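You operate a simulated robot arm through the tools that you are given. There is no shell and no other tool. Be economical: measure what you need, move in short steps, check, and stop when the job is done.

You are at the controls of a simulated robot arm. One attempt, no reset.

Task
Stand the silver engine upright again and screw the green spark plug into cylinder 4.
Fine: pin out to turn and back in before the plug goes in; the plug ends tight; the other plugs stay in the rack.

The check looks at the end state, three seconds after you hand in, the way a careful person would. Anything else that was tipped, shoved, dropped, spilled or broken makes it a failure.

Robot
A 6-joint arm with a two-finger parallel gripper, fixed in place. Base frame: the origin is at the foot of the arm, x ahead of it, y to its left, z up. Lengths are in mm, angles in rad, forces in N, time in s.
With the tool pointing down near the work surface it reaches from about 100 to 820 mm from the base axis. Its first joint turns from -2.007 to 2.007 rad. Payload 4.2 kg.
The tool frame sits at the grasp point between the pads (the TCP): z along the fingers, y along the line on which they close. The tips reach 23 mm beyond it. Largest opening 94 mm; finger width 38, thickness 10; the body of the gripper, 54 by 96 mm, starts 39 mm behind the TCP.
Orientation is that of the tool frame in the base frame, as [roll, pitch, yaw] about the fixed x, y, z axes, in that order (R = Rz(yaw) Ry(pitch) Rx(roll)). With the fingers straight down and closing along the base's y, the tool's x points along the base's -x, its y along +y and its z along -z.

Tools
- The arm moves only by the tool move_arm. Its argument "targets" is a list of rows, each a list of 3 entries, a list of its own where there are three numbers: the turn, a rotation vector about the tool's x, y, z in units of 4 degrees (1.0 is 4 degrees), then the shift along the tool's x, y, z in units of 50 mm (1.0 is 50 mm), then the opening, from 0 (shut) to 1 (fully open). In form: [[[ax, ay, az], [x, y, z], jaw], ...]. A call has 1 to 12 rows; each row shifts and turns the commanded pose from where the row before left it, along the tool's axes as they then stand. A call with a number of a shift or a turn outside -1 to 1 is refused whole. A row lasts 0.2 s, in which the tool goes at most 50 mm and 0.15 rad; a call with a longer step from one row to the next is refused whole, and so is a gripper value outside its range. A pose out of reach is approached as far as the arm can. The call stops where the force on the tool passes 40 N (or 10 N more than at its start, if that is more) or the arm is blocked; 0.2 s more then pass. The fingers move at their own pace (about 108 mm/s each) and stop on an object; they squeeze with about 38 N. The grip force told is the motor's: it shows also when the fingers shut on nothing. Time passes only in rows, and 0.2 s behind the last, so rows that do not move let the fingers close. The reply holds the time, the measured pose of the TCP, the force on the tool along the base axes, the opening and the grip force, in the units named above and with some noise.
- Cameras (640 x 400 px; columns grow to the right, rows downward): "scene" is fixed at [47.9, 650.3, 1588.6]; the picture's right is [-0.73, -0.68, 0.00], its down [-0.34, 0.36, -0.87] and it looks along [0.59, -0.64, -0.49] (base axes); focal length 311 px, centre (320, 200). "wrist" rides on the gripper at [86, 16, -74] in the tool frame; the picture's right is [-0.18, 0.98, 0.00], its down [-0.58, -0.11, -0.81] and it looks along [-0.79, -0.15, 0.59] (tool axes); focal length 243 px, centre (320, 200). There is no depth. A picture from a camera that has moved, and an enlarged one, comes with that camera's place and axes in the base frame and with its lens.
- snapshot(camera): a new picture of that camera. The clock stands still meanwhile.
- lift_body(by): slides the trunk up (or, below 0, down) by that many mm; the arm rides with it, the base frame stays. It gives what a move gives, with no picture.
- close_up(camera, box): a new picture of the part [left, top, right, bottom] of that camera's present view, enlarged. The clock stands still meanwhile.
- close_job(): hands the job in; it is judged then, once.

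Go step by step. Nothing tells you positions but the pictures and the camera data: compare them with the known pose of the tool, close in by small moves and look again before you grip or let go. The budget is 120 turns and 84 pictures, counting those below and the enlarged ones. Unless the task says otherwise, let go and move clear before handing in, and close with one line.

The tools are called after "Request:" by a JSON object that holds its "name" and its "arguments". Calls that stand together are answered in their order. move_arm: Moves the arm, as the interface text tells. Its arguments: {"type":"object","properties":{"targets":{"type":"array","items":{"type":"array"}}},"required":["targets"]} The other tools are called the same way: lift_body (by) slides the trunk up or down; snapshot (camera) takes a picture; close_up (camera, box) takes an enlarged picture of a part of a camera's view; close_job () hands the job in.

At the start:

```text
t: 0.0
position: [407.1, 157.1, 1439.4]
ee_rot: [3.141, 0.001, 3.141]
ft_force: [-0.5, -0.1, -0.5]
opening: 93.9
grasp_force: 0.2
trunk travel left (down, up): [-823.0, 167.0]
```

scene: 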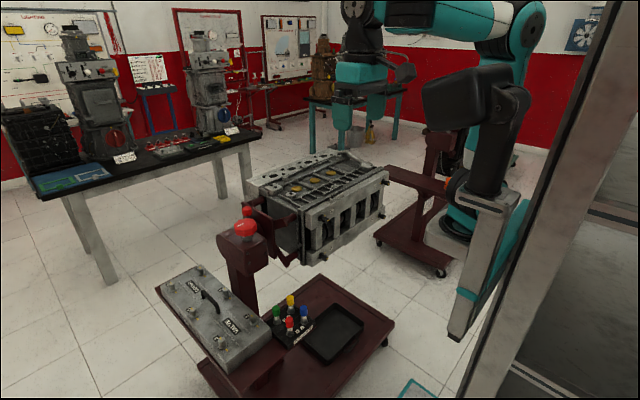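
wrist: 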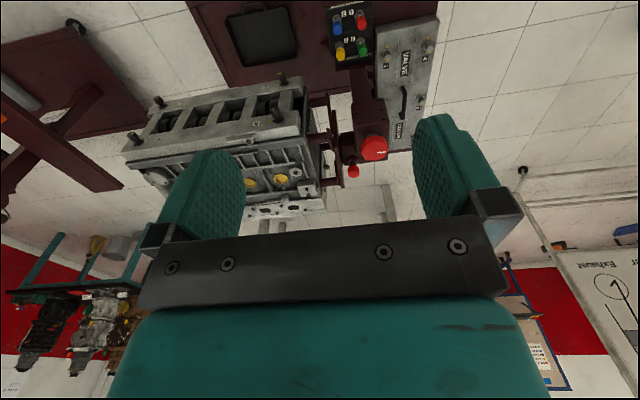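

I see an engine block on a rotating stand, with red knobs on the stand head (pin and perhaps handle) and a rack with four plugs. I'll look closer first.

Request:
{"name": "close_up", "arguments": {"camera": "scene", "box": [220, 140, 400, 270]}}

Request:
{"name": "close_up", "arguments": {"camera": "scene", "box": [150, 250, 400, 400]}}

Request:
{"name": "close_up", "arguments": {"camera": "wrist", "box": [100, 0, 460, 220]}}

```text
3.08 times, centred on (310, 205) of scene
camera zoom: at [47.9, 650.3, 1588.6], right [-0.73, -0.68, 0.0], down [-0.34, 0.36, -0.87], along [0.59, -0.64, -0.49], focal length 957 px, centre (351, 185)
```

zoom: 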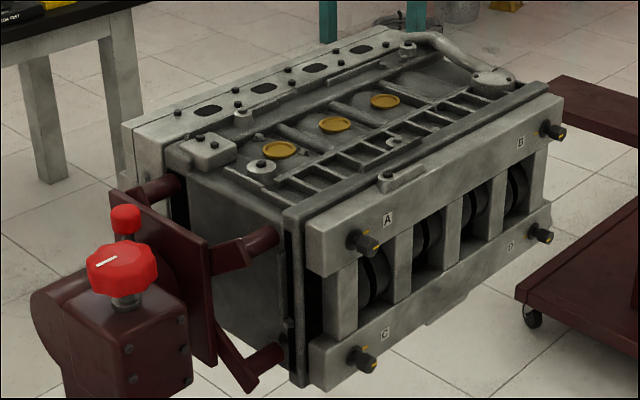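

```text
2.56 times, centred on (275, 325) of scene
camera zoom: at [47.9, 650.3, 1588.6], right [-0.73, -0.68, 0.0], down [-0.34, 0.36, -0.87], along [0.59, -0.64, -0.49], focal length 796 px, centre (435, -120)
```

zoom: 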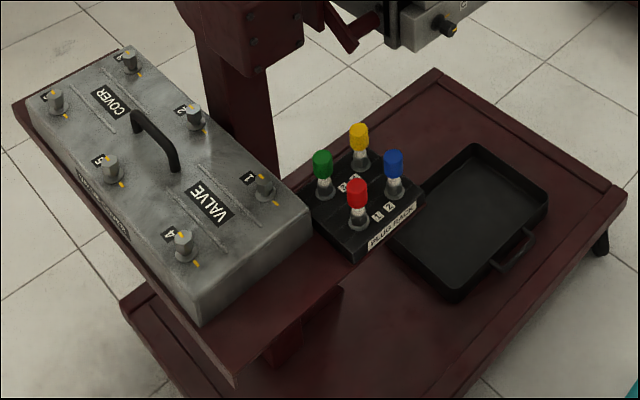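

```text
1.78 times, centred on (280, 110) of wrist
camera zoom: at [319.9, 172.4, 1512.4], right [0.18, 0.98, 0.0], down [0.58, -0.11, 0.81], along [0.79, -0.15, -0.59], focal length 431 px, centre (391, 360)
```

zoom: 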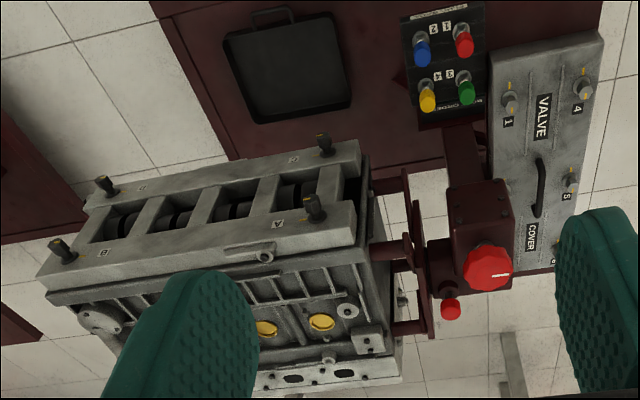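

The pieces triangulate as follows: big knob about (745,228,1053), small red pin knob about (816,172,1056), and green plug cap about (623,232,791). I'll bring the wrist camera closer to the stand head.

Request:
{"name": "move_arm", "arguments": {"targets": [[[0, 0, 0], [-0.64, 0.14, 0.6], 1], [[0, 0, 0], [-0.64, 0.14, 0.6], 1], [[0, 0, 0], [-0.64, 0.14, 0.6], 1], [[0, 0, 0], [-0.64, 0.14, 0.6], 1], [[0, 0, 0], [-0.64, 0.14, 0.6], 1]]}}

Request:
{"name": "snapshot", "arguments": {"camera": "wrist"}}

Request:
{"name": "close_up", "arguments": {"camera": "scene", "box": [215, 190, 295, 240]}}

```text
t: 1.2
position: [589.5, 211.4, 1356.1]
ee_rot: [-3.141, 0.0, 3.14]
ft_force: [0.4, -0.7, 0.7]
opening: 93.8
grasp_force: 0.0
out of reach, approached as far as the arm can: row 1, 2, 3, 4, 5
trunk travel left (down, up): [-823.0, 167.0]
```

```text
78 pictures are left
camera wrist: at [502.7, 227.8, 1430.3], right [0.18, 0.98, 0.0], down [0.58, -0.11, 0.81], along [0.79, -0.15, -0.59], focal length 243 px, centre (320, 200)
```

wrist: 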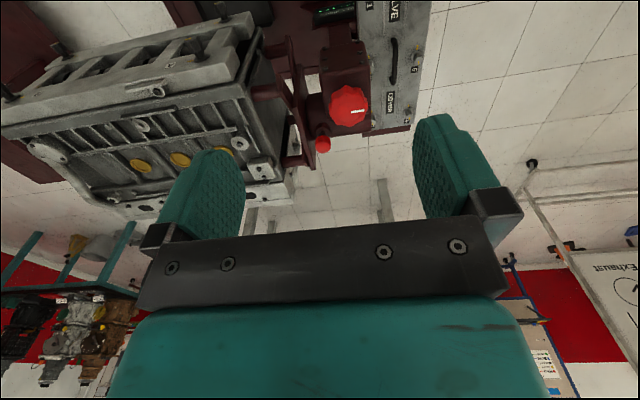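

```text
8.00 times, centred on (255, 215) of scene
camera zoom: at [47.9, 650.3, 1588.6], right [-0.73, -0.68, 0.0], down [-0.34, 0.36, -0.87], along [0.59, -0.64, -0.49], focal length 2487 px, centre (840, 80)
```

zoom: 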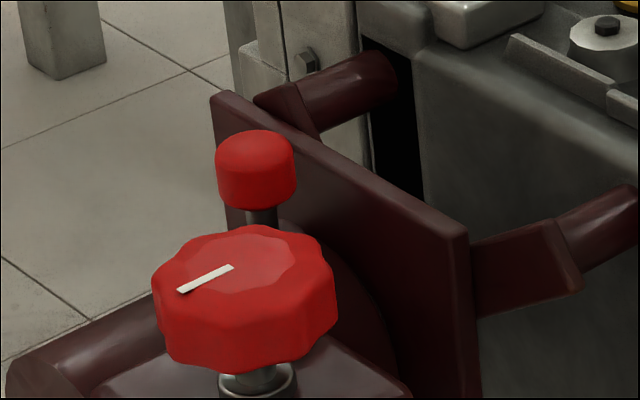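

The arm is near its reach limit at this height, so I'll lower the trunk by 150 mm, which keeps the tool clear above the stand.

Request:
{"name": "lift_body", "arguments": {"by": -150}}

Request:
{"name": "snapshot", "arguments": {"camera": "wrist"}}

Request:
{"name": "snapshot", "arguments": {"camera": "scene"}}

```text
t: 3.0
position: [589.8, 211.1, 1205.6]
ee_rot: [-3.139, -0.001, 3.14]
ft_force: [0.1, -0.2, -0.3]
opening: 94.0
grasp_force: 0.0
trunk travel left (down, up): [-673.0, 317.0]
```

```text
76 pictures are left
camera wrist: at [502.8, 228.2, 1280.2], right [0.18, 0.98, 0.0], down [0.58, -0.11, 0.81], along [0.79, -0.15, -0.59], focal length 243 px, centre (320, 200)
```

wrist: 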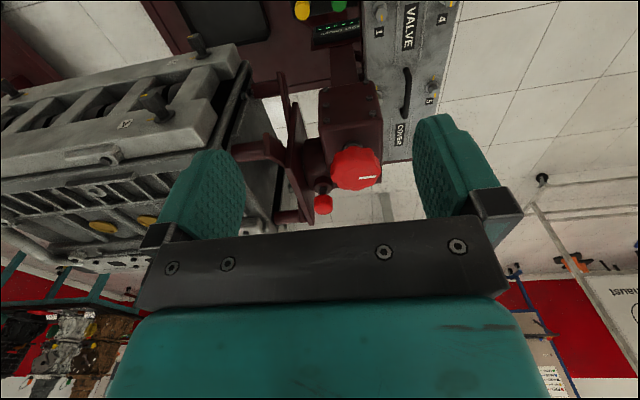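

```text
75 pictures are left
```

scene: 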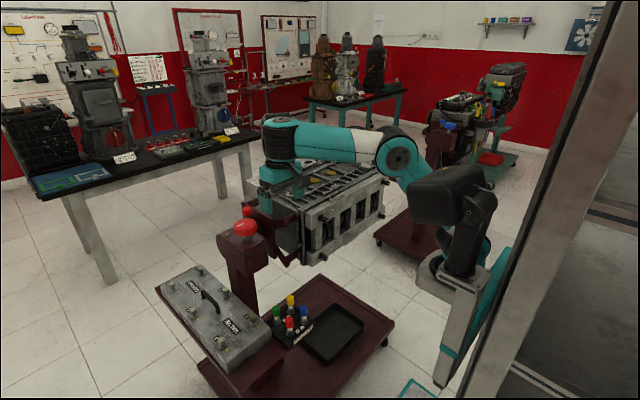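

Request:
{"name": "close_up", "arguments": {"camera": "wrist", "box": [220, 60, 420, 230]}}

Request:
{"name": "close_up", "arguments": {"camera": "wrist", "box": [0, 30, 260, 280]}}

```text
2.35 times, centred on (320, 145) of wrist
camera zoom: at [502.8, 228.2, 1280.2], right [0.18, 0.98, 0.0], down [0.58, -0.11, 0.81], along [0.79, -0.15, -0.59], focal length 571 px, centre (320, 329)
```

zoom: 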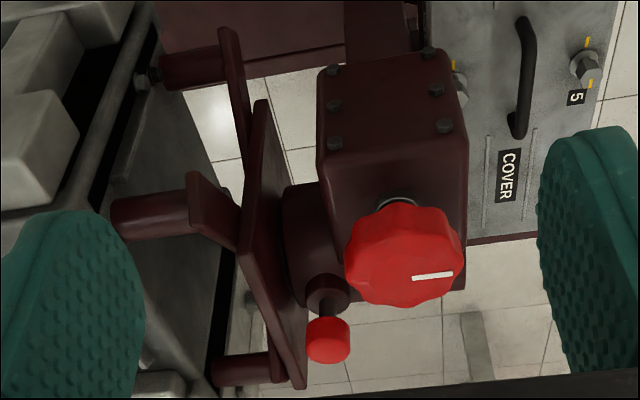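

```text
1.60 times, centred on (130, 155) of wrist
camera zoom: at [502.8, 228.2, 1280.2], right [0.18, 0.98, 0.0], down [0.58, -0.11, 0.81], along [0.79, -0.15, -0.59], focal length 388 px, centre (624, 272)
```

zoom: 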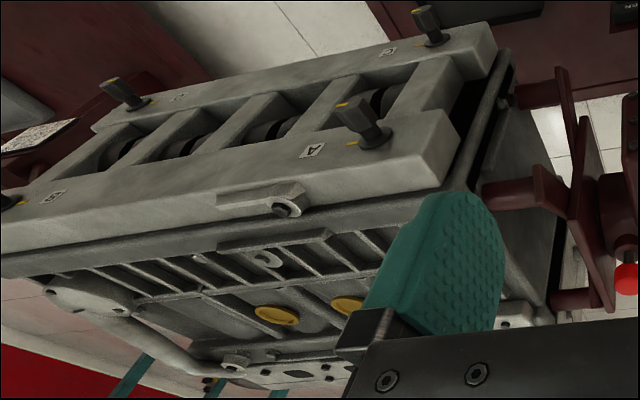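

The big knob sits on a gearbox, so it is a worm drive. The small red cap is a vertical lock pin at about (816,172). I'll tilt the tool forward about 24° and move toward a point above the pin.

Request:
{"name": "move_arm", "arguments": {"targets": [[[0, -1, 0], [-0.5, -0.1, 0], 0.6], [[0, -1, 0], [-0.5, -0.1, 0], 0.6], [[0, -1, 0], [-0.5, -0.1, 0], 0.6], [[0, -1, 0], [-0.5, -0.1, 0], 0.6], [[0, -1, 0], [-0.5, -0.1, 0], 0.6], [[0, -1, 0], [-0.5, -0.1, 0], 0.6]]}}

Request:
{"name": "snapshot", "arguments": {"camera": "wrist"}}

```text
t: 4.3
position: [738.0, 183.1, 1232.7]
ee_rot: [-3.141, 0.419, 3.141]
ft_force: [0.1, 0.2, 0.3]
opening: 56.4
grasp_force: 0.0
out of reach, approached as far as the arm can: row 2
trunk travel left (down, up): [-673.0, 317.0]
```

```text
72 pictures are left
camera wrist: at [628.8, 198.8, 1265.9], right [0.17, 0.98, 0.07], down [0.2, -0.11, 0.97], along [0.96, -0.15, -0.22], focal length 243 px, centre (320, 200)
```

wrist: 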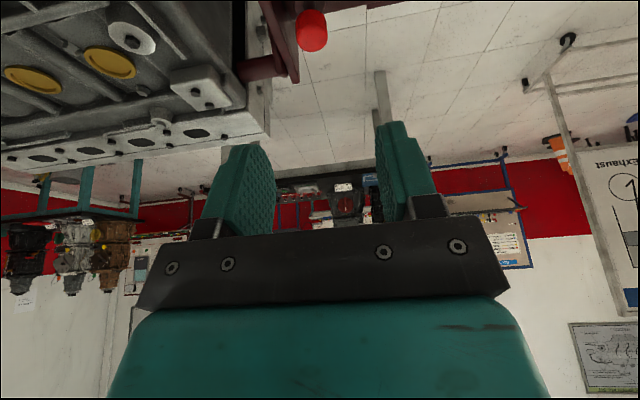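

Request:
{"name": "move_arm", "arguments": {"targets": [[[0, 0, 0], [0, -0.05, 0.65], 0.6], [[0, 0, 0], [0, -0.05, 0.65], 0.6], [[0, 0, 0], [0, -0.05, 0.65], 0.6], [[0, 0, 0], [0, -0.05, 0.65], 0.6]]}}

Request:
{"name": "snapshot", "arguments": {"camera": "wrist"}}

Request:
{"name": "close_up", "arguments": {"camera": "scene", "box": [200, 140, 320, 240]}}

```text
t: 5.3
position: [793.8, 175.7, 1116.3]
ee_rot: [-3.139, 0.417, 3.141]
ft_force: [-0.8, 0.7, 0.0]
opening: 56.4
grasp_force: 0.1
out of reach, approached as far as the arm can: row 2
trunk travel left (down, up): [-673.0, 317.0]
```

```text
71 pictures are left
camera wrist: at [684.4, 191.7, 1149.5], right [0.17, 0.98, 0.07], down [0.21, -0.11, 0.97], along [0.96, -0.15, -0.22], focal length 243 px, centre (320, 200)
```

wrist: 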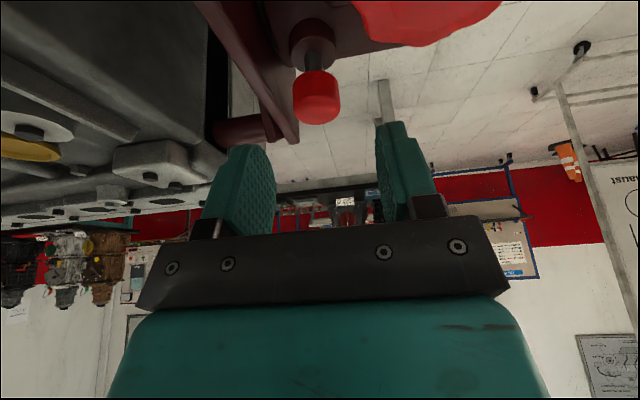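

```text
4.00 times, centred on (260, 190) of scene
camera zoom: at [47.9, 650.3, 1588.6], right [-0.73, -0.68, 0.0], down [-0.34, 0.36, -0.87], along [0.59, -0.64, -0.49], focal length 1244 px, centre (560, 240)
```

zoom: 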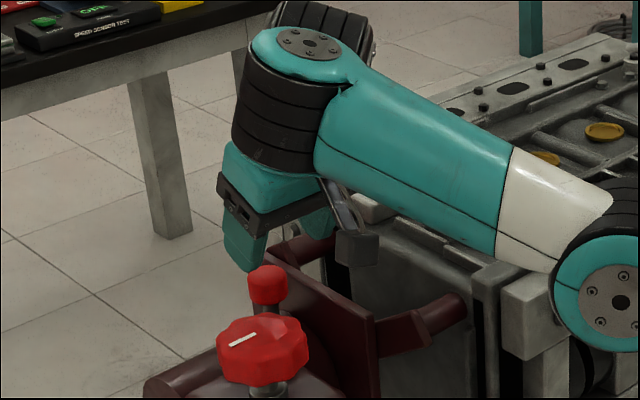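

Request:
{"name": "snapshot", "arguments": {"camera": "scene"}}

```text
69 pictures are left
```

scene: 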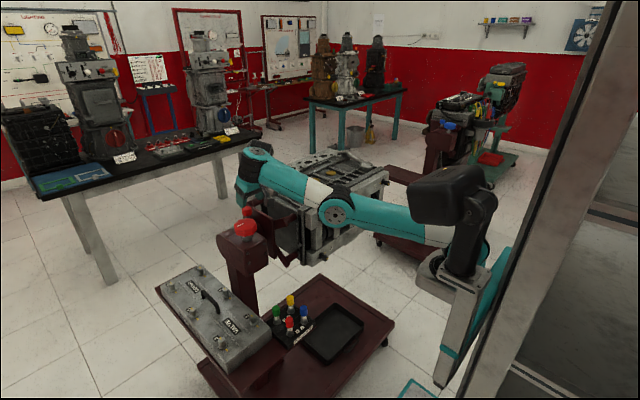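

Request:
{"name": "move_arm", "arguments": {"targets": [[[0, 0, 0], [0.03, -0.01, 0.6], 0.6], [[0, 0, 0], [0.03, -0.01, 0.55], 0.6], [[0, 0, 0], [0, 0, 0], 0.6]]}}

Request:
{"name": "snapshot", "arguments": {"camera": "wrist"}}

Request:
{"name": "close_up", "arguments": {"camera": "scene", "box": [200, 150, 320, 250]}}

```text
t: 6.2
position: [824.9, 184.5, 1075.3]
ee_rot: [-3.134, 0.416, 3.14]
ft_force: [-0.2, -0.1, 0.4]
opening: 56.2
grasp_force: 0.1
out of reach, approached as far as the arm can: row 1, 2
trunk travel left (down, up): [-673.0, 317.0]
```

```text
68 pictures are left
camera wrist: at [716.2, 200.9, 1109.4], right [0.17, 0.98, 0.07], down [0.21, -0.1, 0.97], along [0.96, -0.15, -0.22], focal length 243 px, centre (320, 200)
```

wrist: 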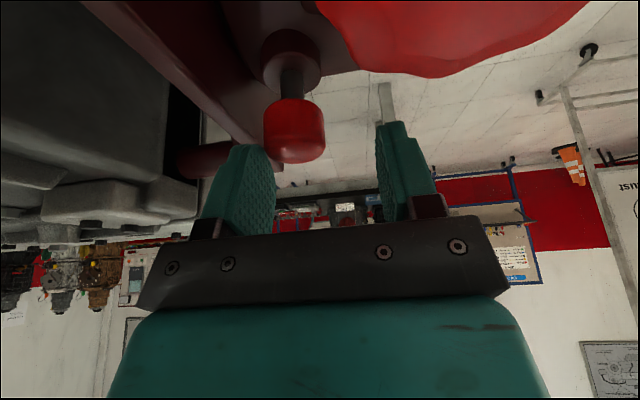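

```text
4.00 times, centred on (260, 200) of scene
camera zoom: at [47.9, 650.3, 1588.6], right [-0.73, -0.68, 0.0], down [-0.34, 0.36, -0.87], along [0.59, -0.64, -0.49], focal length 1244 px, centre (560, 200)
```

zoom: 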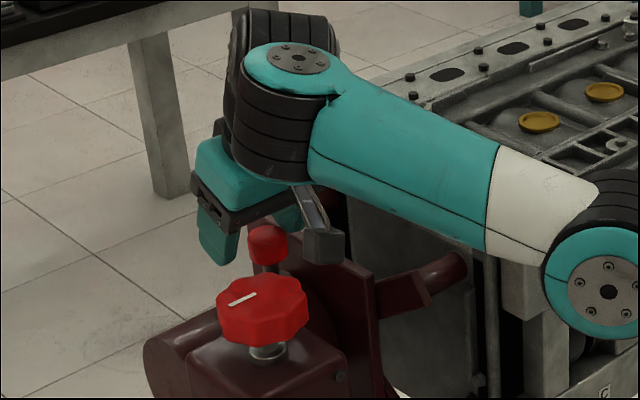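

The last stretch is out of reach at this trunk height. I'll back off upward and lower the trunk another 100 mm.

Request:
{"name": "move_arm", "arguments": {"targets": [[[0, 0, 0], [-0.16, 0, -0.77], 0.6], [[0, 0, 0], [-0.16, 0, -0.77], 0.6], [[0, 0, 0], [-0.16, 0, -0.77], 0.6]]}}

Request:
{"name": "lift_body", "arguments": {"by": -100}}

Request:
{"name": "snapshot", "arguments": {"camera": "wrist"}}

Request:
{"name": "snapshot", "arguments": {"camera": "scene"}}

```text
t: 7.0
position: [794.1, 186.0, 1185.0]
ee_rot: [-3.137, 0.415, -3.141]
ft_force: [2.1, 1.2, -2.4]
opening: 56.5
grasp_force: 0.1
out of reach, approached as far as the arm can: row 3
trunk travel left (down, up): [-673.0, 317.0]
```

```text
t: 8.3
position: [792.0, 184.2, 1091.1]
ee_rot: [3.139, 0.424, 3.14]
ft_force: [3.5, 0.4, 25.0]
opening: 56.7
grasp_force: 0.5
trunk travel left (down, up): [-573.0, 417.0]
```

```text
66 pictures are left
camera wrist: at [682.9, 201.5, 1123.2], right [0.17, 0.98, 0.08], down [0.2, -0.11, 0.97], along [0.97, -0.15, -0.21], focal length 243 px, centre (320, 200)
```

wrist: 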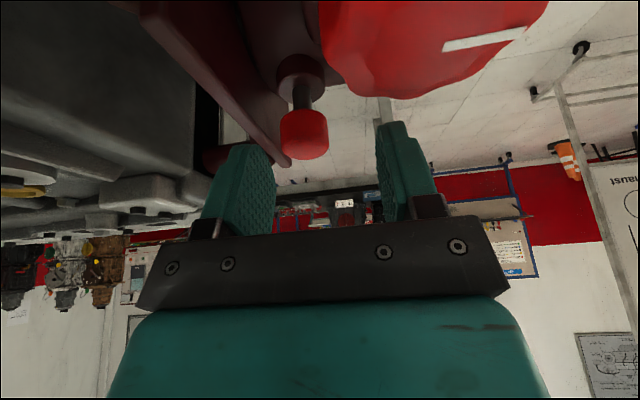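

```text
65 pictures are left
```

scene: 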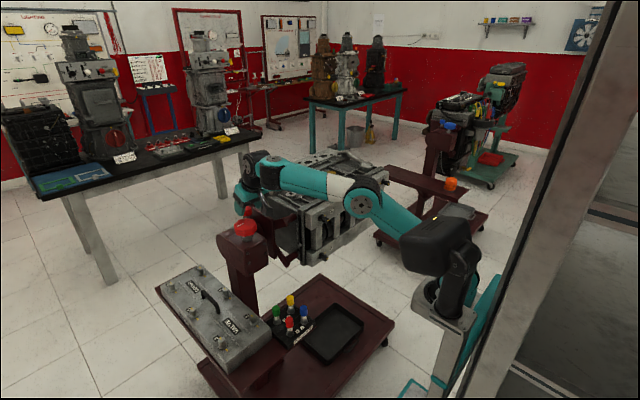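

There's 25 N upward, so the right finger is touching the big knob. I'll lift straight up.

Request:
{"name": "move_arm", "arguments": {"targets": [[[0, 0, 0], [-0.16, 0, -0.37], 0.6], [[0, 0, 0], [-0.36, -0.1, -0.37], 0.6]]}}

Request:
{"name": "snapshot", "arguments": {"camera": "wrist"}}

Request:
{"name": "close_up", "arguments": {"camera": "scene", "box": [200, 140, 320, 250]}}

```text
t: 8.9
position: [783.5, 188.4, 1095.3]
ee_rot: [-3.139, 0.413, -3.139]
ft_force: [-1.2, -0.6, 0.1]
opening: 56.4
grasp_force: 0.1
out of reach, approached as far as the arm can: row 1, 2
trunk travel left (down, up): [-573.0, 417.0]
```

```text
64 pictures are left
camera wrist: at [675.1, 204.5, 1129.7], right [0.17, 0.98, 0.07], down [0.21, -0.11, 0.97], along [0.96, -0.15, -0.22], focal length 243 px, centre (320, 200)
```

wrist: 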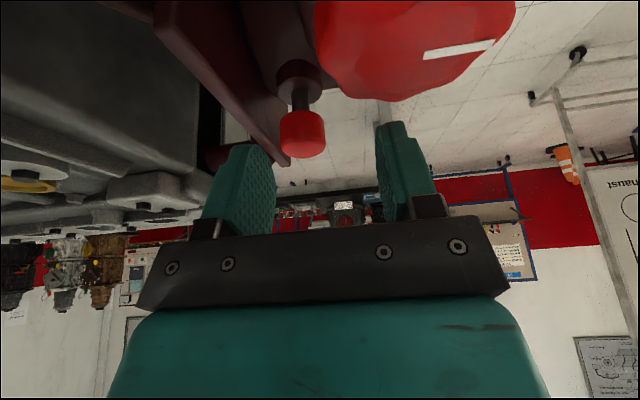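

```text
3.64 times, centred on (260, 195) of scene
camera zoom: at [47.9, 650.3, 1588.6], right [-0.73, -0.68, 0.0], down [-0.34, 0.36, -0.87], along [0.59, -0.64, -0.49], focal length 1130 px, centre (538, 218)
```

zoom: 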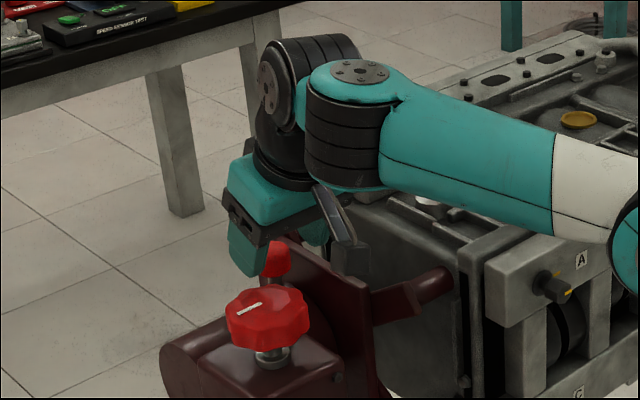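

Contact is cleared. The arm seems to have switched to elbow-up, so I'll raise the trunk 120 mm and then come down to the pin in this posture with a little more tilt.

Request:
{"name": "lift_body", "arguments": {"by": 120}}

Request:
{"name": "move_arm", "arguments": {"targets": [[[0, -1, 0], [0, 0, 0.5], 0.6], [[0, -1, 0], [0, -0.1, 0.5], 0.6], [[0, 0, 0], [0, -0.1, 0.5], 0.6]]}}

Request:
{"name": "snapshot", "arguments": {"camera": "scene"}}

Request:
{"name": "snapshot", "arguments": {"camera": "wrist"}}

```text
t: 10.4
position: [784.8, 189.5, 1217.2]
ee_rot: [3.141, 0.417, -3.141]
ft_force: [-0.7, 0.4, 0.0]
opening: 56.4
grasp_force: 0.0
trunk travel left (down, up): [-693.0, 297.0]
```

```text
t: 11.2
position: [826.3, 185.3, 1157.6]
ee_rot: [-3.138, 0.555, -3.141]
ft_force: [-0.1, 0.0, 0.3]
opening: 56.1
grasp_force: 0.1
out of reach, approached as far as the arm can: row 2, 3
trunk travel left (down, up): [-693.0, 297.0]
```

```text
62 pictures are left
```

scene: 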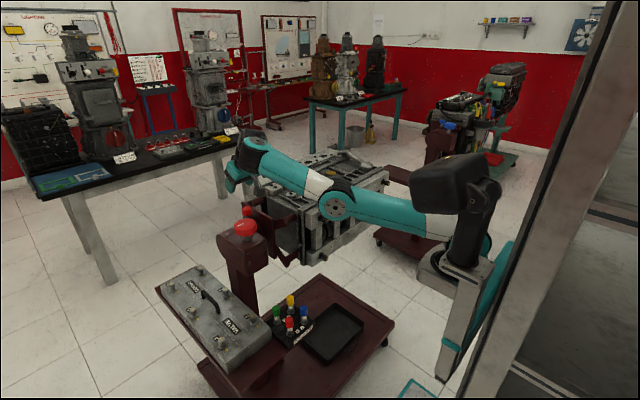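

```text
61 pictures are left
camera wrist: at [713.5, 202.1, 1176.9], right [0.16, 0.98, 0.09], down [0.07, -0.11, 0.99], along [0.98, -0.15, -0.09], focal length 243 px, centre (320, 200)
```

wrist: 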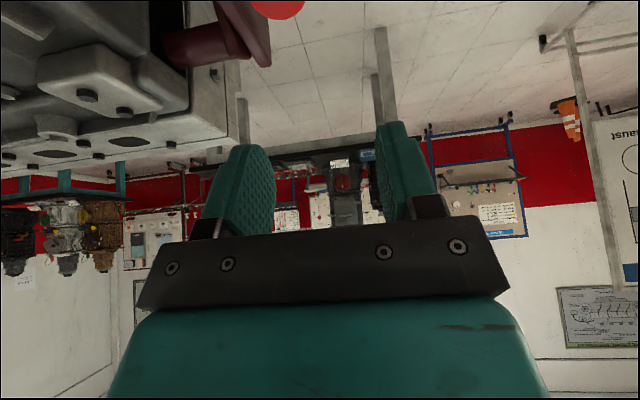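

I suspect a wrist-bend limit. I'll reduce the tilt, line the tool up with the arm's azimuth, back off a little and then lower the trunk again.

Request:
{"name": "move_arm", "arguments": {"targets": [[[0, 1, -0.6], [0.1, -0.05, -0.36], 0.6], [[0, 1, -0.6], [0.1, -0.05, -0.36], 0.6], [[0, 1, -0.6], [0.1, -0.05, -0.36], 0.6], [[0, 1, -0.6], [0.1, -0.05, -0.36], 0.6], [[0, 1, -0.6], [0.1, -0.05, -0.36], 0.6]]}}

Request:
{"name": "lift_body", "arguments": {"by": -100}}

Request:
{"name": "snapshot", "arguments": {"camera": "scene"}}

```text
t: 12.4
position: [750.1, 210.5, 1200.5]
ee_rot: [3.136, 0.219, -2.959]
ft_force: [-1.4, -0.2, 1.7]
opening: 56.5
grasp_force: 0.0
out of reach, approached as far as the arm can: row 4, 5
trunk travel left (down, up): [-693.0, 297.0]
```

```text
t: 13.7
position: [750.6, 209.7, 1099.1]
ee_rot: [3.139, 0.22, -2.957]
ft_force: [0.7, 0.1, -0.2]
opening: 56.5
grasp_force: 0.1
trunk travel left (down, up): [-593.0, 397.0]
```

```text
60 pictures are left
```

scene: 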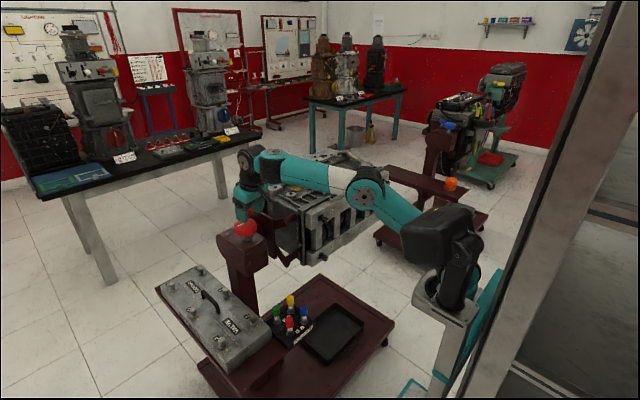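

Request:
{"name": "move_arm", "arguments": {"targets": [[[0, 0, 0], [-0.35, -0.31, 0.03], 0.6], [[0, 0, 0], [-0.35, -0.31, 0.03], 0.6], [[0, 0, 0], [-0.35, -0.31, 0.03], 0.6]]}}

Request:
{"name": "snapshot", "arguments": {"camera": "wrist"}}

```text
t: 14.5
position: [774.2, 185.7, 1096.8]
ee_rot: [3.136, 0.221, -2.958]
ft_force: [0.0, -0.5, 1.4]
opening: 56.2
grasp_force: 0.1
out of reach, approached as far as the arm can: row 1, 2, 3
trunk travel left (down, up): [-593.0, 397.0]
```

```text
59 pictures are left
camera wrist: at [671.5, 183.7, 1150.8], right [-0.01, 1.0, 0.05], down [0.4, -0.04, 0.91], along [0.91, 0.02, -0.4], focal length 243 px, centre (320, 200)
```

wrist: 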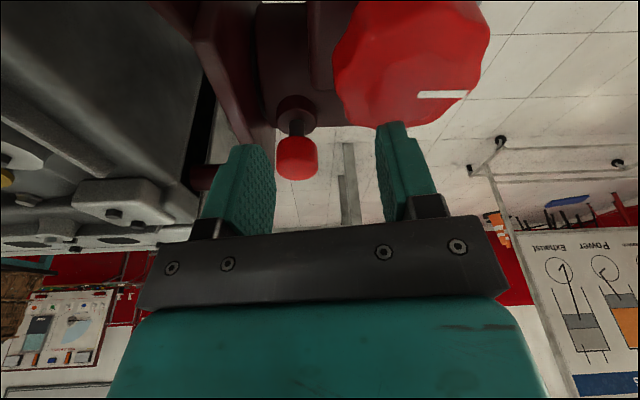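

Reach improves the higher the shoulder sits above the tool. I'll raise the trunk 200 mm in this elbow-up posture, then descend vertically.

Request:
{"name": "lift_body", "arguments": {"by": 200}}

Request:
{"name": "move_arm", "arguments": {"targets": [[[0, 0, 0], [0.17, 0, 0.78], 0.6], [[0, 0, 0], [0.17, 0, 0.78], 0.6], [[0, 0, 0], [0.17, 0, 0.78], 0.6], [[0, 0, 0], [0.17, 0, 0.78], 0.6]]}}

Request:
{"name": "snapshot", "arguments": {"camera": "scene"}}

```text
t: 16.7
position: [773.9, 185.7, 1297.3]
ee_rot: [3.135, 0.221, -2.957]
ft_force: [0.2, 0.3, 0.1]
opening: 56.3
grasp_force: 0.1
trunk travel left (down, up): [-793.0, 197.0]
```

```text
t: 17.7
position: [779.7, 194.2, 1145.5]
ee_rot: [3.14, 0.215, -2.957]
ft_force: [0.1, 0.1, 0.8]
opening: 56.6
grasp_force: 0.0
out of reach, approached as far as the arm can: row 4
trunk travel left (down, up): [-793.0, 197.0]
```

```text
58 pictures are left
```

scene: 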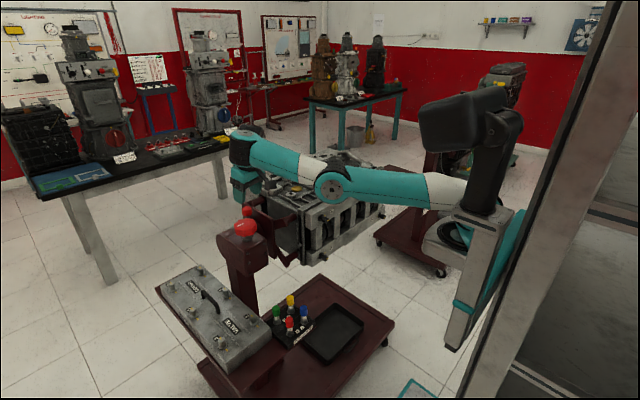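

Request:
{"name": "move_arm", "arguments": {"targets": [[[0, -1, 0.43], [-0.39, -0.165, -0.505], 0.6], [[0, -1, 0.43], [-0.39, -0.165, -0.505], 0.6], [[0, -1, 0.43], [-0.39, -0.165, -0.505], 0.6]]}}

```text
t: 18.5
position: [821.6, 174.7, 1244.4]
ee_rot: [3.107, 0.425, -3.057]
ft_force: [1.1, 1.4, -1.1]
opening: 56.4
grasp_force: 0.1
out of reach, approached as far as the arm can: row 1, 2, 3
trunk travel left (down, up): [-793.0, 197.0]
```

That pose works, almost exactly above the pin. I'll descend by trunk only.

Request:
{"name": "lift_body", "arguments": {"by": -110}}

Request:
{"name": "snapshot", "arguments": {"camera": "wrist"}}

```text
t: 19.9
position: [822.1, 174.7, 1133.8]
ee_rot: [3.108, 0.425, -3.056]
ft_force: [0.6, 0.4, 0.1]
opening: 56.3
grasp_force: 0.1
trunk travel left (down, up): [-683.0, 307.0]
```

```text
57 pictures are left
camera wrist: at [710.3, 179.5, 1167.5], right [0.07, 0.99, 0.11], down [0.21, -0.12, 0.97], along [0.97, -0.05, -0.22], focal length 243 px, centre (320, 200)
```

wrist: 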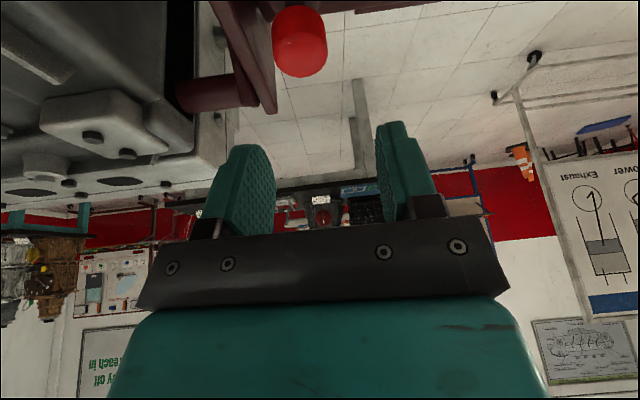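

Request:
{"name": "move_arm", "arguments": {"targets": [[[0, 0, 0], [0, -0.04, 0], 0.5], [[0, 0, 0], [0, 0, 0], 0.5]]}}

Request:
{"name": "lift_body", "arguments": {"by": -70}}

Request:
{"name": "snapshot", "arguments": {"camera": "wrist"}}

Request:
{"name": "close_up", "arguments": {"camera": "scene", "box": [200, 150, 320, 250]}}

```text
t: 20.5
position: [822.5, 173.8, 1133.8]
ee_rot: [3.109, 0.421, -3.057]
ft_force: [0.0, 0.3, 0.3]
opening: 47.0
grasp_force: 0.1
trunk travel left (down, up): [-683.0, 307.0]
```

```text
t: 21.6
position: [821.6, 173.1, 1064.5]
ee_rot: [3.109, 0.422, -3.056]
ft_force: [-0.4, 0.4, -0.4]
opening: 46.9
grasp_force: 0.1
trunk travel left (down, up): [-613.0, 377.0]
```

```text
56 pictures are left
camera wrist: at [710.7, 177.8, 1097.7], right [0.07, 0.99, 0.11], down [0.21, -0.12, 0.97], along [0.97, -0.05, -0.22], focal length 243 px, centre (320, 200)
```

wrist: 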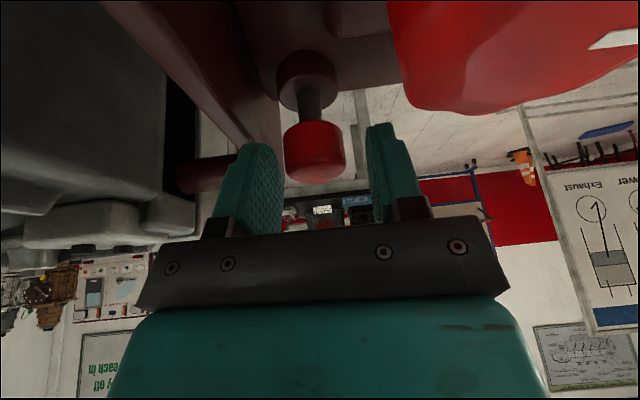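

```text
4.00 times, centred on (260, 200) of scene
camera zoom: at [47.9, 650.3, 1588.6], right [-0.73, -0.68, 0.0], down [-0.34, 0.36, -0.87], along [0.59, -0.64, -0.49], focal length 1244 px, centre (560, 200)
```

zoom: 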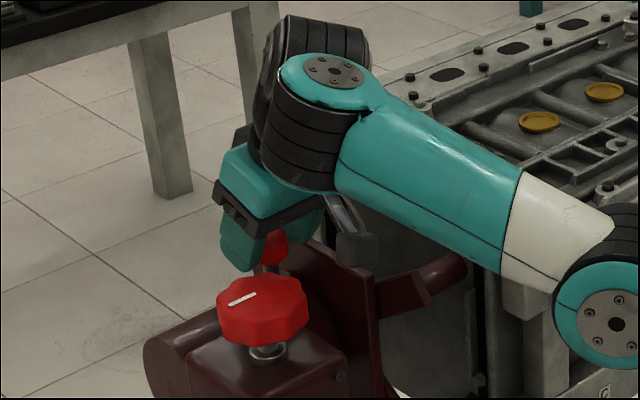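

Request:
{"name": "lift_body", "arguments": {"by": -9}}

Request:
{"name": "move_arm", "arguments": {"targets": [[[0, 0, 0], [0, 0, 0], 0.2], [[0, 0, 0], [0, 0, 0], 0.2], [[0, 0, 0], [0, 0, 0], 0.2]]}}

Request:
{"name": "snapshot", "arguments": {"camera": "wrist"}}

```text
t: 22.2
position: [822.1, 174.8, 1053.7]
ee_rot: [3.109, 0.422, -3.057]
ft_force: [0.0, 2.3, -1.5]
opening: 45.8
grasp_force: 0.1
trunk travel left (down, up): [-604.0, 386.0]
```

```text
t: 23.0
position: [822.8, 171.7, 1055.7]
ee_rot: [3.108, 0.422, -3.06]
ft_force: [-5.5, -25.9, -0.7]
opening: 31.8
grasp_force: 45.1
trunk travel left (down, up): [-604.0, 386.0]
```

```text
54 pictures are left
camera wrist: at [711.2, 175.8, 1088.7], right [0.07, 0.99, 0.11], down [0.21, -0.12, 0.97], along [0.97, -0.05, -0.22], focal length 243 px, centre (320, 200)
```

wrist: 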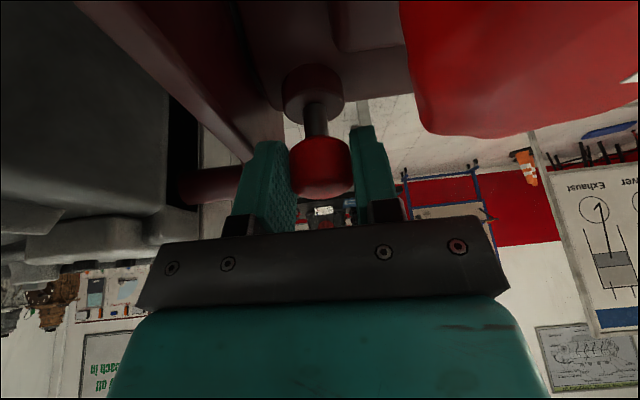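

The cap is gripped. I'll ease off the side force and pull the pin straight up with the trunk.

Request:
{"name": "move_arm", "arguments": {"targets": [[[0, 0, 0], [0, -0.05, 0], 0.2], [[0, 0, 0], [0, 0, 0], 0.2]]}}

Request:
{"name": "lift_body", "arguments": {"by": 20}}

Request:
{"name": "snapshot", "arguments": {"camera": "wrist"}}

```text
t: 23.6
position: [821.4, 171.0, 1055.2]
ee_rot: [3.109, 0.423, -3.054]
ft_force: [0.7, -16.3, -1.4]
opening: 31.3
grasp_force: 44.5
trunk travel left (down, up): [-604.0, 386.0]
```

```text
t: 24.2
position: [821.9, 170.6, 1076.6]
ee_rot: [3.108, 0.421, -3.054]
ft_force: [3.6, -11.8, -0.1]
opening: 31.7
grasp_force: 44.7
trunk travel left (down, up): [-624.0, 366.0]
```

```text
53 pictures are left
camera wrist: at [711.2, 175.2, 1109.5], right [0.07, 0.99, 0.11], down [0.21, -0.12, 0.97], along [0.97, -0.04, -0.22], focal length 243 px, centre (320, 200)
```

wrist: 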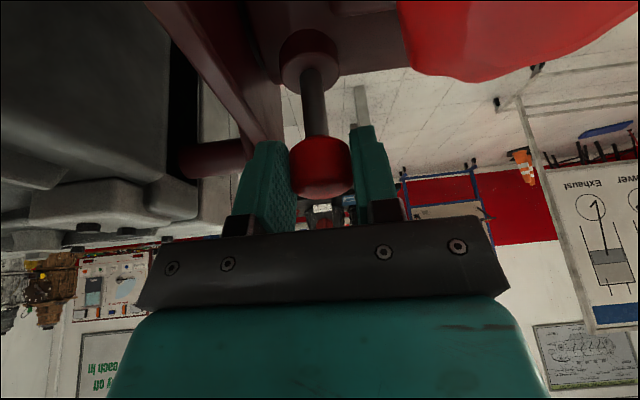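

Request:
{"name": "lift_body", "arguments": {"by": 12}}

Request:
{"name": "close_up", "arguments": {"camera": "wrist", "box": [240, 0, 400, 220]}}

```text
t: 24.8
position: [822.7, 171.4, 1088.8]
ee_rot: [3.109, 0.424, -3.057]
ft_force: [2.4, -8.1, -0.6]
opening: 31.6
grasp_force: 44.9
trunk travel left (down, up): [-636.0, 354.0]
```

```text
1.82 times, centred on (320, 110) of wrist
camera zoom: at [711.2, 175.3, 1121.3], right [0.07, 0.99, 0.1], down [0.21, -0.12, 0.97], along [0.97, -0.05, -0.22], focal length 441 px, centre (320, 364)
```

zoom: 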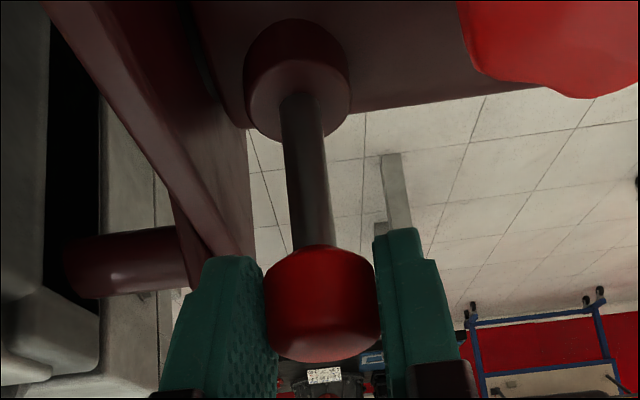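

The pin is up about 33 mm. I'll let go and see if it stays.

Request:
{"name": "move_arm", "arguments": {"targets": [[[0, 0, 0], [0, 0, 0], 0.5], [[0, 0, 0], [0, 0, 0], 0.5], [[0, 0, 0], [0, 0, 0], 0.5]]}}

Request:
{"name": "close_up", "arguments": {"camera": "wrist", "box": [240, 0, 400, 220]}}

```text
t: 25.6
position: [822.0, 172.2, 1087.8]
ee_rot: [3.107, 0.424, -3.056]
ft_force: [0.1, -0.5, 1.0]
opening: 47.0
grasp_force: 0.0
trunk travel left (down, up): [-636.0, 354.0]
```

```text
1.82 times, centred on (320, 110) of wrist
camera zoom: at [711.1, 175.5, 1121.0], right [0.07, 0.99, 0.1], down [0.21, -0.12, 0.97], along [0.97, -0.05, -0.22], focal length 441 px, centre (320, 364)
```

zoom: 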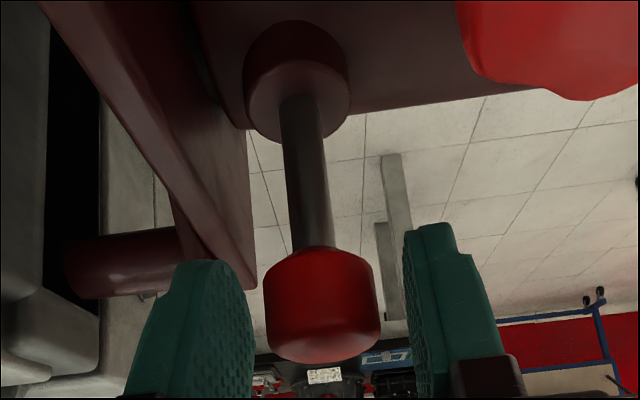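

The pin stays up. I'll rise clear and move over the big knob with the tool vertical.

Request:
{"name": "lift_body", "arguments": {"by": 90}}

Request:
{"name": "move_arm", "arguments": {"targets": [[[0, 1, -0.5], [0.225, 0.22, -0.045], 0.95], [[0, 1, -0.5], [0.225, 0.22, -0.045], 0.95], [[0, 1, -0.5], [0.225, 0.22, -0.045], 0.95], [[0, 1, -0.5], [0.225, 0.22, -0.045], 0.95], [[0, 1, -0.5], [0.225, 0.22, -0.045], 0.95], [[0, 1, -0.5], [0.225, 0.22, -0.045], 0.95]]}}

Request:
{"name": "snapshot", "arguments": {"camera": "wrist"}}

```text
t: 26.9
position: [820.9, 169.9, 1178.2]
ee_rot: [3.11, 0.422, -3.058]
ft_force: [0.1, 0.0, -0.5]
opening: 46.9
grasp_force: 0.0
trunk travel left (down, up): [-726.0, 264.0]
```

```text
t: 28.3
position: [741.1, 221.8, 1172.5]
ee_rot: [-3.133, 0.003, -2.842]
ft_force: [-0.2, 0.8, 0.1]
opening: 89.6
grasp_force: 0.2
trunk travel left (down, up): [-726.0, 264.0]
```

```text
50 pictures are left
camera wrist: at [653.0, 213.0, 1246.7], right [-0.12, 0.99, -0.01], down [0.58, 0.07, 0.81], along [0.8, 0.09, -0.59], focal length 243 px, centre (320, 200)
```

wrist: 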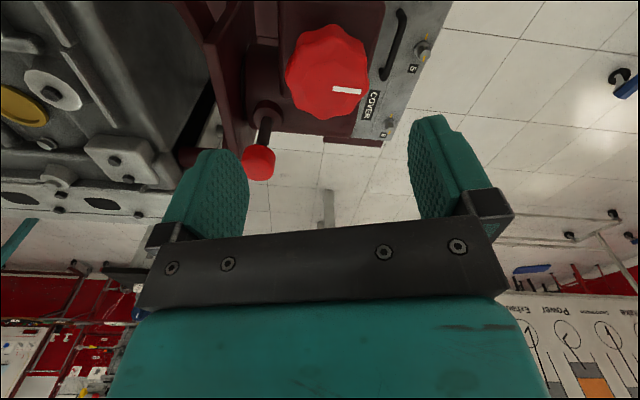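

Request:
{"name": "move_arm", "arguments": {"targets": [[[0, 0, 0], [-0.12, 0.1, 0], 0.95], [[0, 0, 0], [0, 0, 0], 0.95]]}}

Request:
{"name": "lift_body", "arguments": {"by": -115}}

Request:
{"name": "snapshot", "arguments": {"camera": "wrist"}}

```text
t: 28.9
position: [744.6, 229.2, 1173.4]
ee_rot: [-3.141, 0.001, -2.839]
ft_force: [-0.1, 0.9, 0.0]
opening: 89.4
grasp_force: 0.0
trunk travel left (down, up): [-726.0, 264.0]
```

```text
t: 30.3
position: [744.4, 228.8, 1057.9]
ee_rot: [3.141, 0.002, -2.839]
ft_force: [0.3, -0.7, 0.2]
opening: 89.3
grasp_force: 0.0
trunk travel left (down, up): [-611.0, 379.0]
```

```text
49 pictures are left
camera wrist: at [657.2, 219.2, 1133.2], right [-0.12, 0.99, 0.0], down [0.59, 0.07, 0.81], along [0.8, 0.09, -0.59], focal length 243 px, centre (320, 200)
```

wrist: 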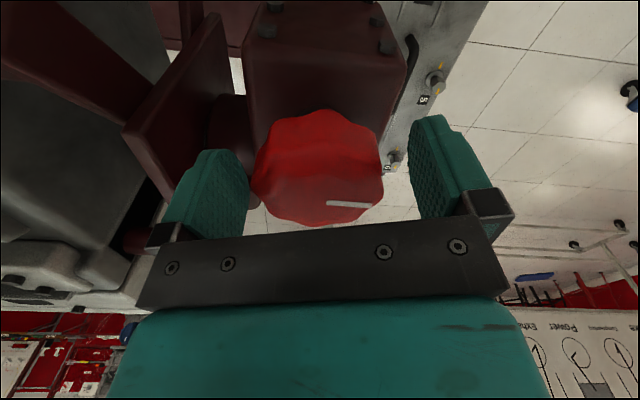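

Request:
{"name": "move_arm", "arguments": {"targets": [[[0, 0, 0], [0, -0.06, 0], 0.6], [[0, 0, 0], [0, 0, 0], 0.6], [[0, 0, 0], [0, 0, 0], 0.6]]}}

```text
t: 31.1
position: [744.4, 226.9, 1058.3]
ee_rot: [3.141, 0.0, -2.839]
ft_force: [-1.9, 0.6, -4.3]
opening: 65.4
grasp_force: 45.1
trunk travel left (down, up): [-611.0, 379.0]
```

Firm grip on the knob. I'll test-turn it 40° clockwise seen from above.

Request:
{"name": "move_arm", "arguments": {"targets": [[[0, 0, 1], [0, 0, 0], 0.6], [[0, 0, 1], [0, 0, 0], 0.6], [[0, 0, 1], [0, 0, 0], 0.6], [[0, 0, 1], [0, 0, 0], 0.6], [[0, 0, 1], [0, 0, 0], 0.6], [[0, 0, 1], [0, 0, 0], 0.6], [[0, 0, 1], [0, 0, 0], 0.6], [[0, 0, 1], [0, 0, 0], 0.6], [[0, 0, 1], [0, 0, 0], 0.6], [[0, 0, 1], [0, 0, 0], 0.6]]}}

Request:
{"name": "snapshot", "arguments": {"camera": "scene"}}

```text
t: 32.5
position: [744.9, 230.1, 1058.1]
ee_rot: [3.138, 0.009, 3.048]
ft_force: [4.6, 25.9, -3.6]
opening: 65.5
grasp_force: 44.8
trunk travel left (down, up): [-611.0, 379.0]
stopped in row 7: the force on the tool passed its limit (the readings are from after the stop); the commanded pose is now the measured one
```

```text
48 pictures are left
```

scene: 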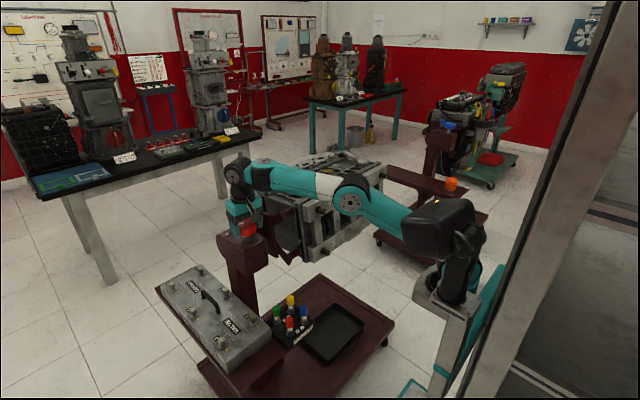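

Request:
{"name": "close_up", "arguments": {"camera": "scene", "box": [215, 130, 415, 270]}}

Request:
{"name": "snapshot", "arguments": {"camera": "wrist"}}

```text
2.86 times, centred on (315, 200) of scene
camera zoom: at [47.9, 650.3, 1588.6], right [-0.73, -0.68, 0.0], down [-0.34, 0.36, -0.87], along [0.59, -0.64, -0.49], focal length 888 px, centre (334, 200)
```

zoom: 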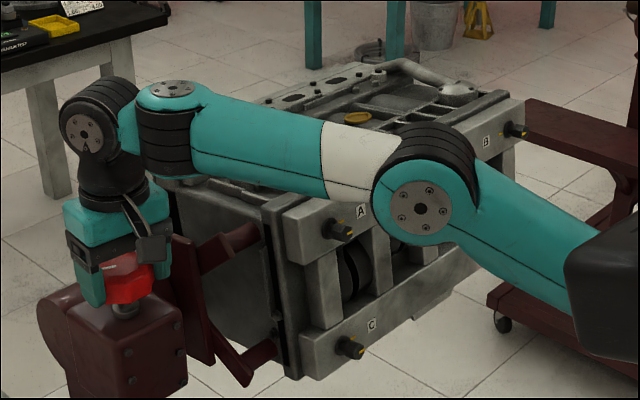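

```text
46 pictures are left
camera wrist: at [659.9, 254.7, 1132.6], right [0.27, 0.96, 0.01], down [0.56, -0.17, 0.81], along [0.78, -0.22, -0.59], focal length 243 px, centre (320, 200)
```

wrist: 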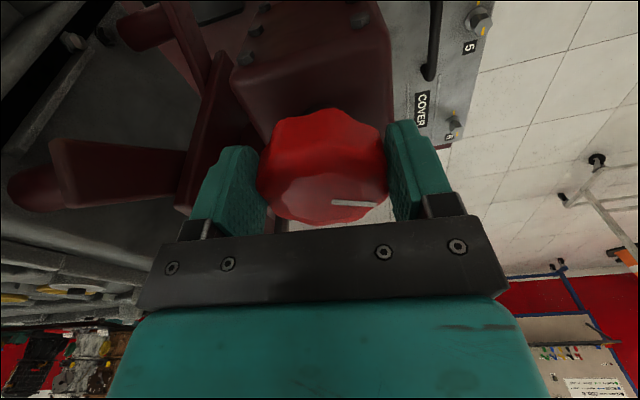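

Turning clockwise lifts the crank face, which is the wrong way, with roughly a 2:1 ratio. I'll open, re-centre slightly (+5 mm in x), wind the hand further clockwise, then grip and turn counter-clockwise.

Request:
{"name": "move_arm", "arguments": {"targets": [[[0, 0, 0], [0, 0, 0], 1], [[0, 0, 0], [0, 0, 0], 1], [[0, 0, 0], [-0.1, -0.02, 0], 1], [[0, 0, 1], [0, 0, 0], 1], [[0, 0, 1], [0, 0, 0], 1], [[0, 0, 1], [0, 0, 0], 1], [[0, 0, 1], [0, 0, 0], 1], [[0, 0, 1], [0, 0, 0], 1], [[0, 0, 1], [0, 0, 0], 1], [[0, 0, 1], [0, 0, 0], 1], [[0, 0, 1], [0, 0, 0], 1], [[0, 0, 1], [0, 0, 0], 1]]}}

Request:
{"name": "snapshot", "arguments": {"camera": "wrist"}}

```text
t: 35.1
position: [750.9, 226.8, 1058.8]
ee_rot: [3.138, 0.002, 2.413]
ft_force: [-0.4, 0.4, 0.0]
opening: 93.9
grasp_force: 0.0
trunk travel left (down, up): [-611.0, 379.0]
```

```text
45 pictures are left
camera wrist: at [696.3, 295.9, 1134.3], right [0.79, 0.61, 0.01], down [0.36, -0.47, 0.81], along [0.49, -0.64, -0.59], focal length 243 px, centre (320, 200)
```

wrist: 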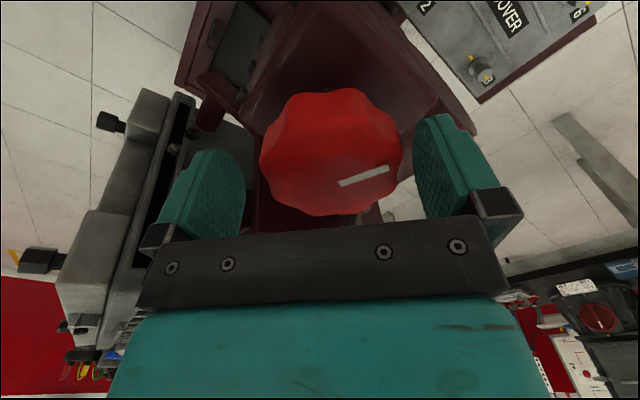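

The three views put the knob axis at about (756,229.5). I'll wind the hand on further and centre it there, then grip.

Request:
{"name": "move_arm", "arguments": {"targets": [[[0, 0, 0], [-0.03, 0.1, 0], 1], [[0, 0, 1], [0, 0, 0], 1], [[0, 0, 1], [0, 0, 0], 1], [[0, 0, 1], [0, 0, 0], 1], [[0, 0, 1], [0, 0, 0], 1], [[0, 0, 1], [0, 0, 0], 1], [[0, 0, 1], [0, 0, 0], 1], [[0, 0, 1], [0, 0, 0], 1], [[0, 0, 1], [0, 0, 0], 1], [[0, 0, 0], [0, 0, 0], 0.5], [[0, 0, 0], [0, 0, 0], 0.5], [[0, 0, 0], [0, 0, 0], 0.5]]}}

```text
t: 37.8
position: [756.3, 228.4, 1057.9]
ee_rot: [3.134, -0.001, 1.855]
ft_force: [9.8, 3.8, 0.7]
opening: 65.5
grasp_force: 45.2
trunk travel left (down, up): [-611.0, 379.0]
```

Request:
{"name": "move_arm", "arguments": {"targets": [[[0, 0, -1], [0, 0, 0], 0.5], [[0, 0, -1], [0, 0, 0], 0.5], [[0, 0, -1], [0, 0, 0], 0.5], [[0, 0, -1], [0, 0, 0], 0.5], [[0, 0, -1], [0, 0, 0], 0.5], [[0, 0, -1], [0, 0, 0], 0.5], [[0, 0, -1], [0, 0, 0], 0.5], [[0, 0, -1], [0, 0, 0], 0.5], [[0, 0, -1], [0, 0, 0], 0.5], [[0, 0, -1], [0, 0, 0], 0.5], [[0, 0, -1], [0, 0, 0], 0.5], [[0, 0, -1], [0, 0, 0], 0.5]]}}

Request:
{"name": "close_up", "arguments": {"camera": "scene", "box": [215, 130, 415, 270]}}

```text
t: 40.4
position: [755.7, 229.1, 1058.7]
ee_rot: [3.133, 0.004, 2.694]
ft_force: [30.6, 13.9, 21.3]
opening: 65.2
grasp_force: 45.1
trunk travel left (down, up): [-611.0, 379.0]
```

```text
2.86 times, centred on (315, 200) of scene
camera zoom: at [47.9, 650.3, 1588.6], right [-0.73, -0.68, 0.0], down [-0.34, 0.36, -0.87], along [0.59, -0.64, -0.49], focal length 888 px, centre (334, 200)
```

zoom: 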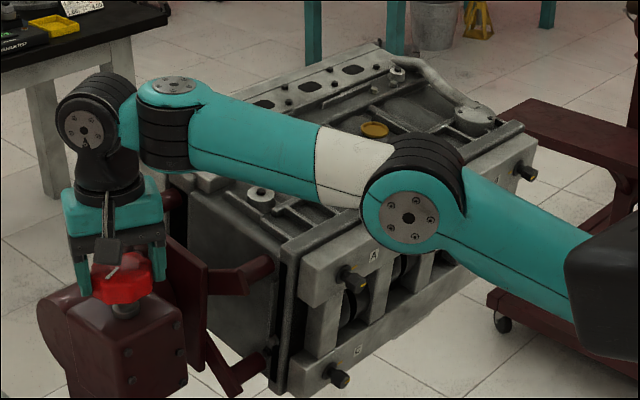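

It's turning the right way. I'll trim the centring and continue.

Request:
{"name": "move_arm", "arguments": {"targets": [[[0, 0, 0], [-0.04, 0.05, 0], 0.5], [[0, 0, -1], [0, 0, 0], 0.5], [[0, 0, -1], [0, 0, 0], 0.5], [[0, 0, -1], [0, 0, 0], 0.5], [[0, 0, -1], [0, 0, 0], 0.5], [[0, 0, -1], [0, 0, 0], 0.5], [[0, 0, -1], [0, 0, 0], 0.5], [[0, 0, -1], [0, 0, 0], 0.5], [[0, 0, -1], [0, 0, 0], 0.5], [[0, 0, -1], [0, 0, 0], 0.5], [[0, 0, -1], [0, 0, 0], 0.5], [[0, 0, -1], [0, 0, 0], 0.5]]}}

Request:
{"name": "close_up", "arguments": {"camera": "scene", "box": [215, 130, 415, 270]}}

```text
t: 43.0
position: [756.0, 230.2, 1059.1]
ee_rot: [-3.141, 0.001, -2.819]
ft_force: [-27.3, -6.6, -17.4]
opening: 65.3
grasp_force: 44.9
trunk travel left (down, up): [-611.0, 379.0]
```

```text
2.86 times, centred on (315, 200) of scene
camera zoom: at [47.9, 650.3, 1588.6], right [-0.73, -0.68, 0.0], down [-0.34, 0.36, -0.87], along [0.59, -0.64, -0.49], focal length 888 px, centre (334, 200)
```

zoom: 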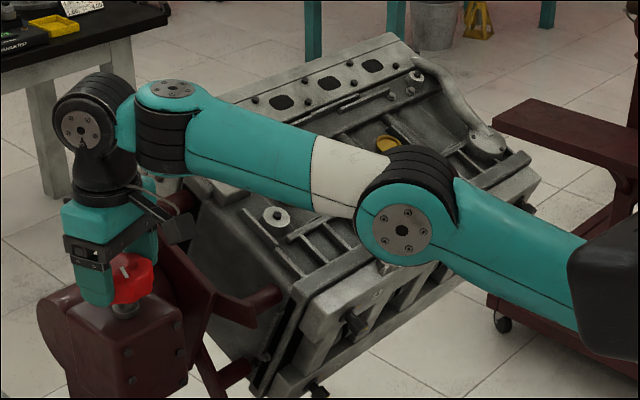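

Request:
{"name": "move_arm", "arguments": {"targets": [[[0, 0, 0], [0.03, 0, 0], 0.5], [[0, 0, -1], [0, 0, 0], 0.5], [[0, 0, -1], [0, 0, 0], 0.5], [[0, 0, -1], [0, 0, 0], 0.5], [[0, 0, -1], [0, 0, 0], 0.5], [[0, 0, -1], [0, 0, 0], 0.5], [[0, 0, -1], [0, 0, 0], 0.5], [[0, 0, -1], [0, 0, 0], 0.5], [[0, 0, -1], [0, 0, 0], 0.5], [[0, 0, -1], [0, 0, 0], 0.5], [[0, 0, -1], [0, 0, 0], 0.5]]}}

Request:
{"name": "close_up", "arguments": {"camera": "scene", "box": [215, 130, 415, 270]}}

```text
t: 45.4
position: [755.7, 230.9, 1058.8]
ee_rot: [-3.139, 0.005, -2.122]
ft_force: [-6.9, 17.0, -8.1]
opening: 65.3
grasp_force: 44.7
trunk travel left (down, up): [-611.0, 379.0]
```

```text
2.86 times, centred on (315, 200) of scene
camera zoom: at [47.9, 650.3, 1588.6], right [-0.73, -0.68, 0.0], down [-0.34, 0.36, -0.87], along [0.59, -0.64, -0.49], focal length 888 px, centre (334, 200)
```

zoom: 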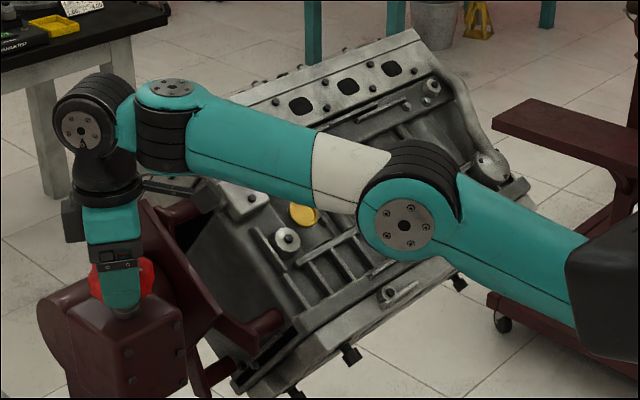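

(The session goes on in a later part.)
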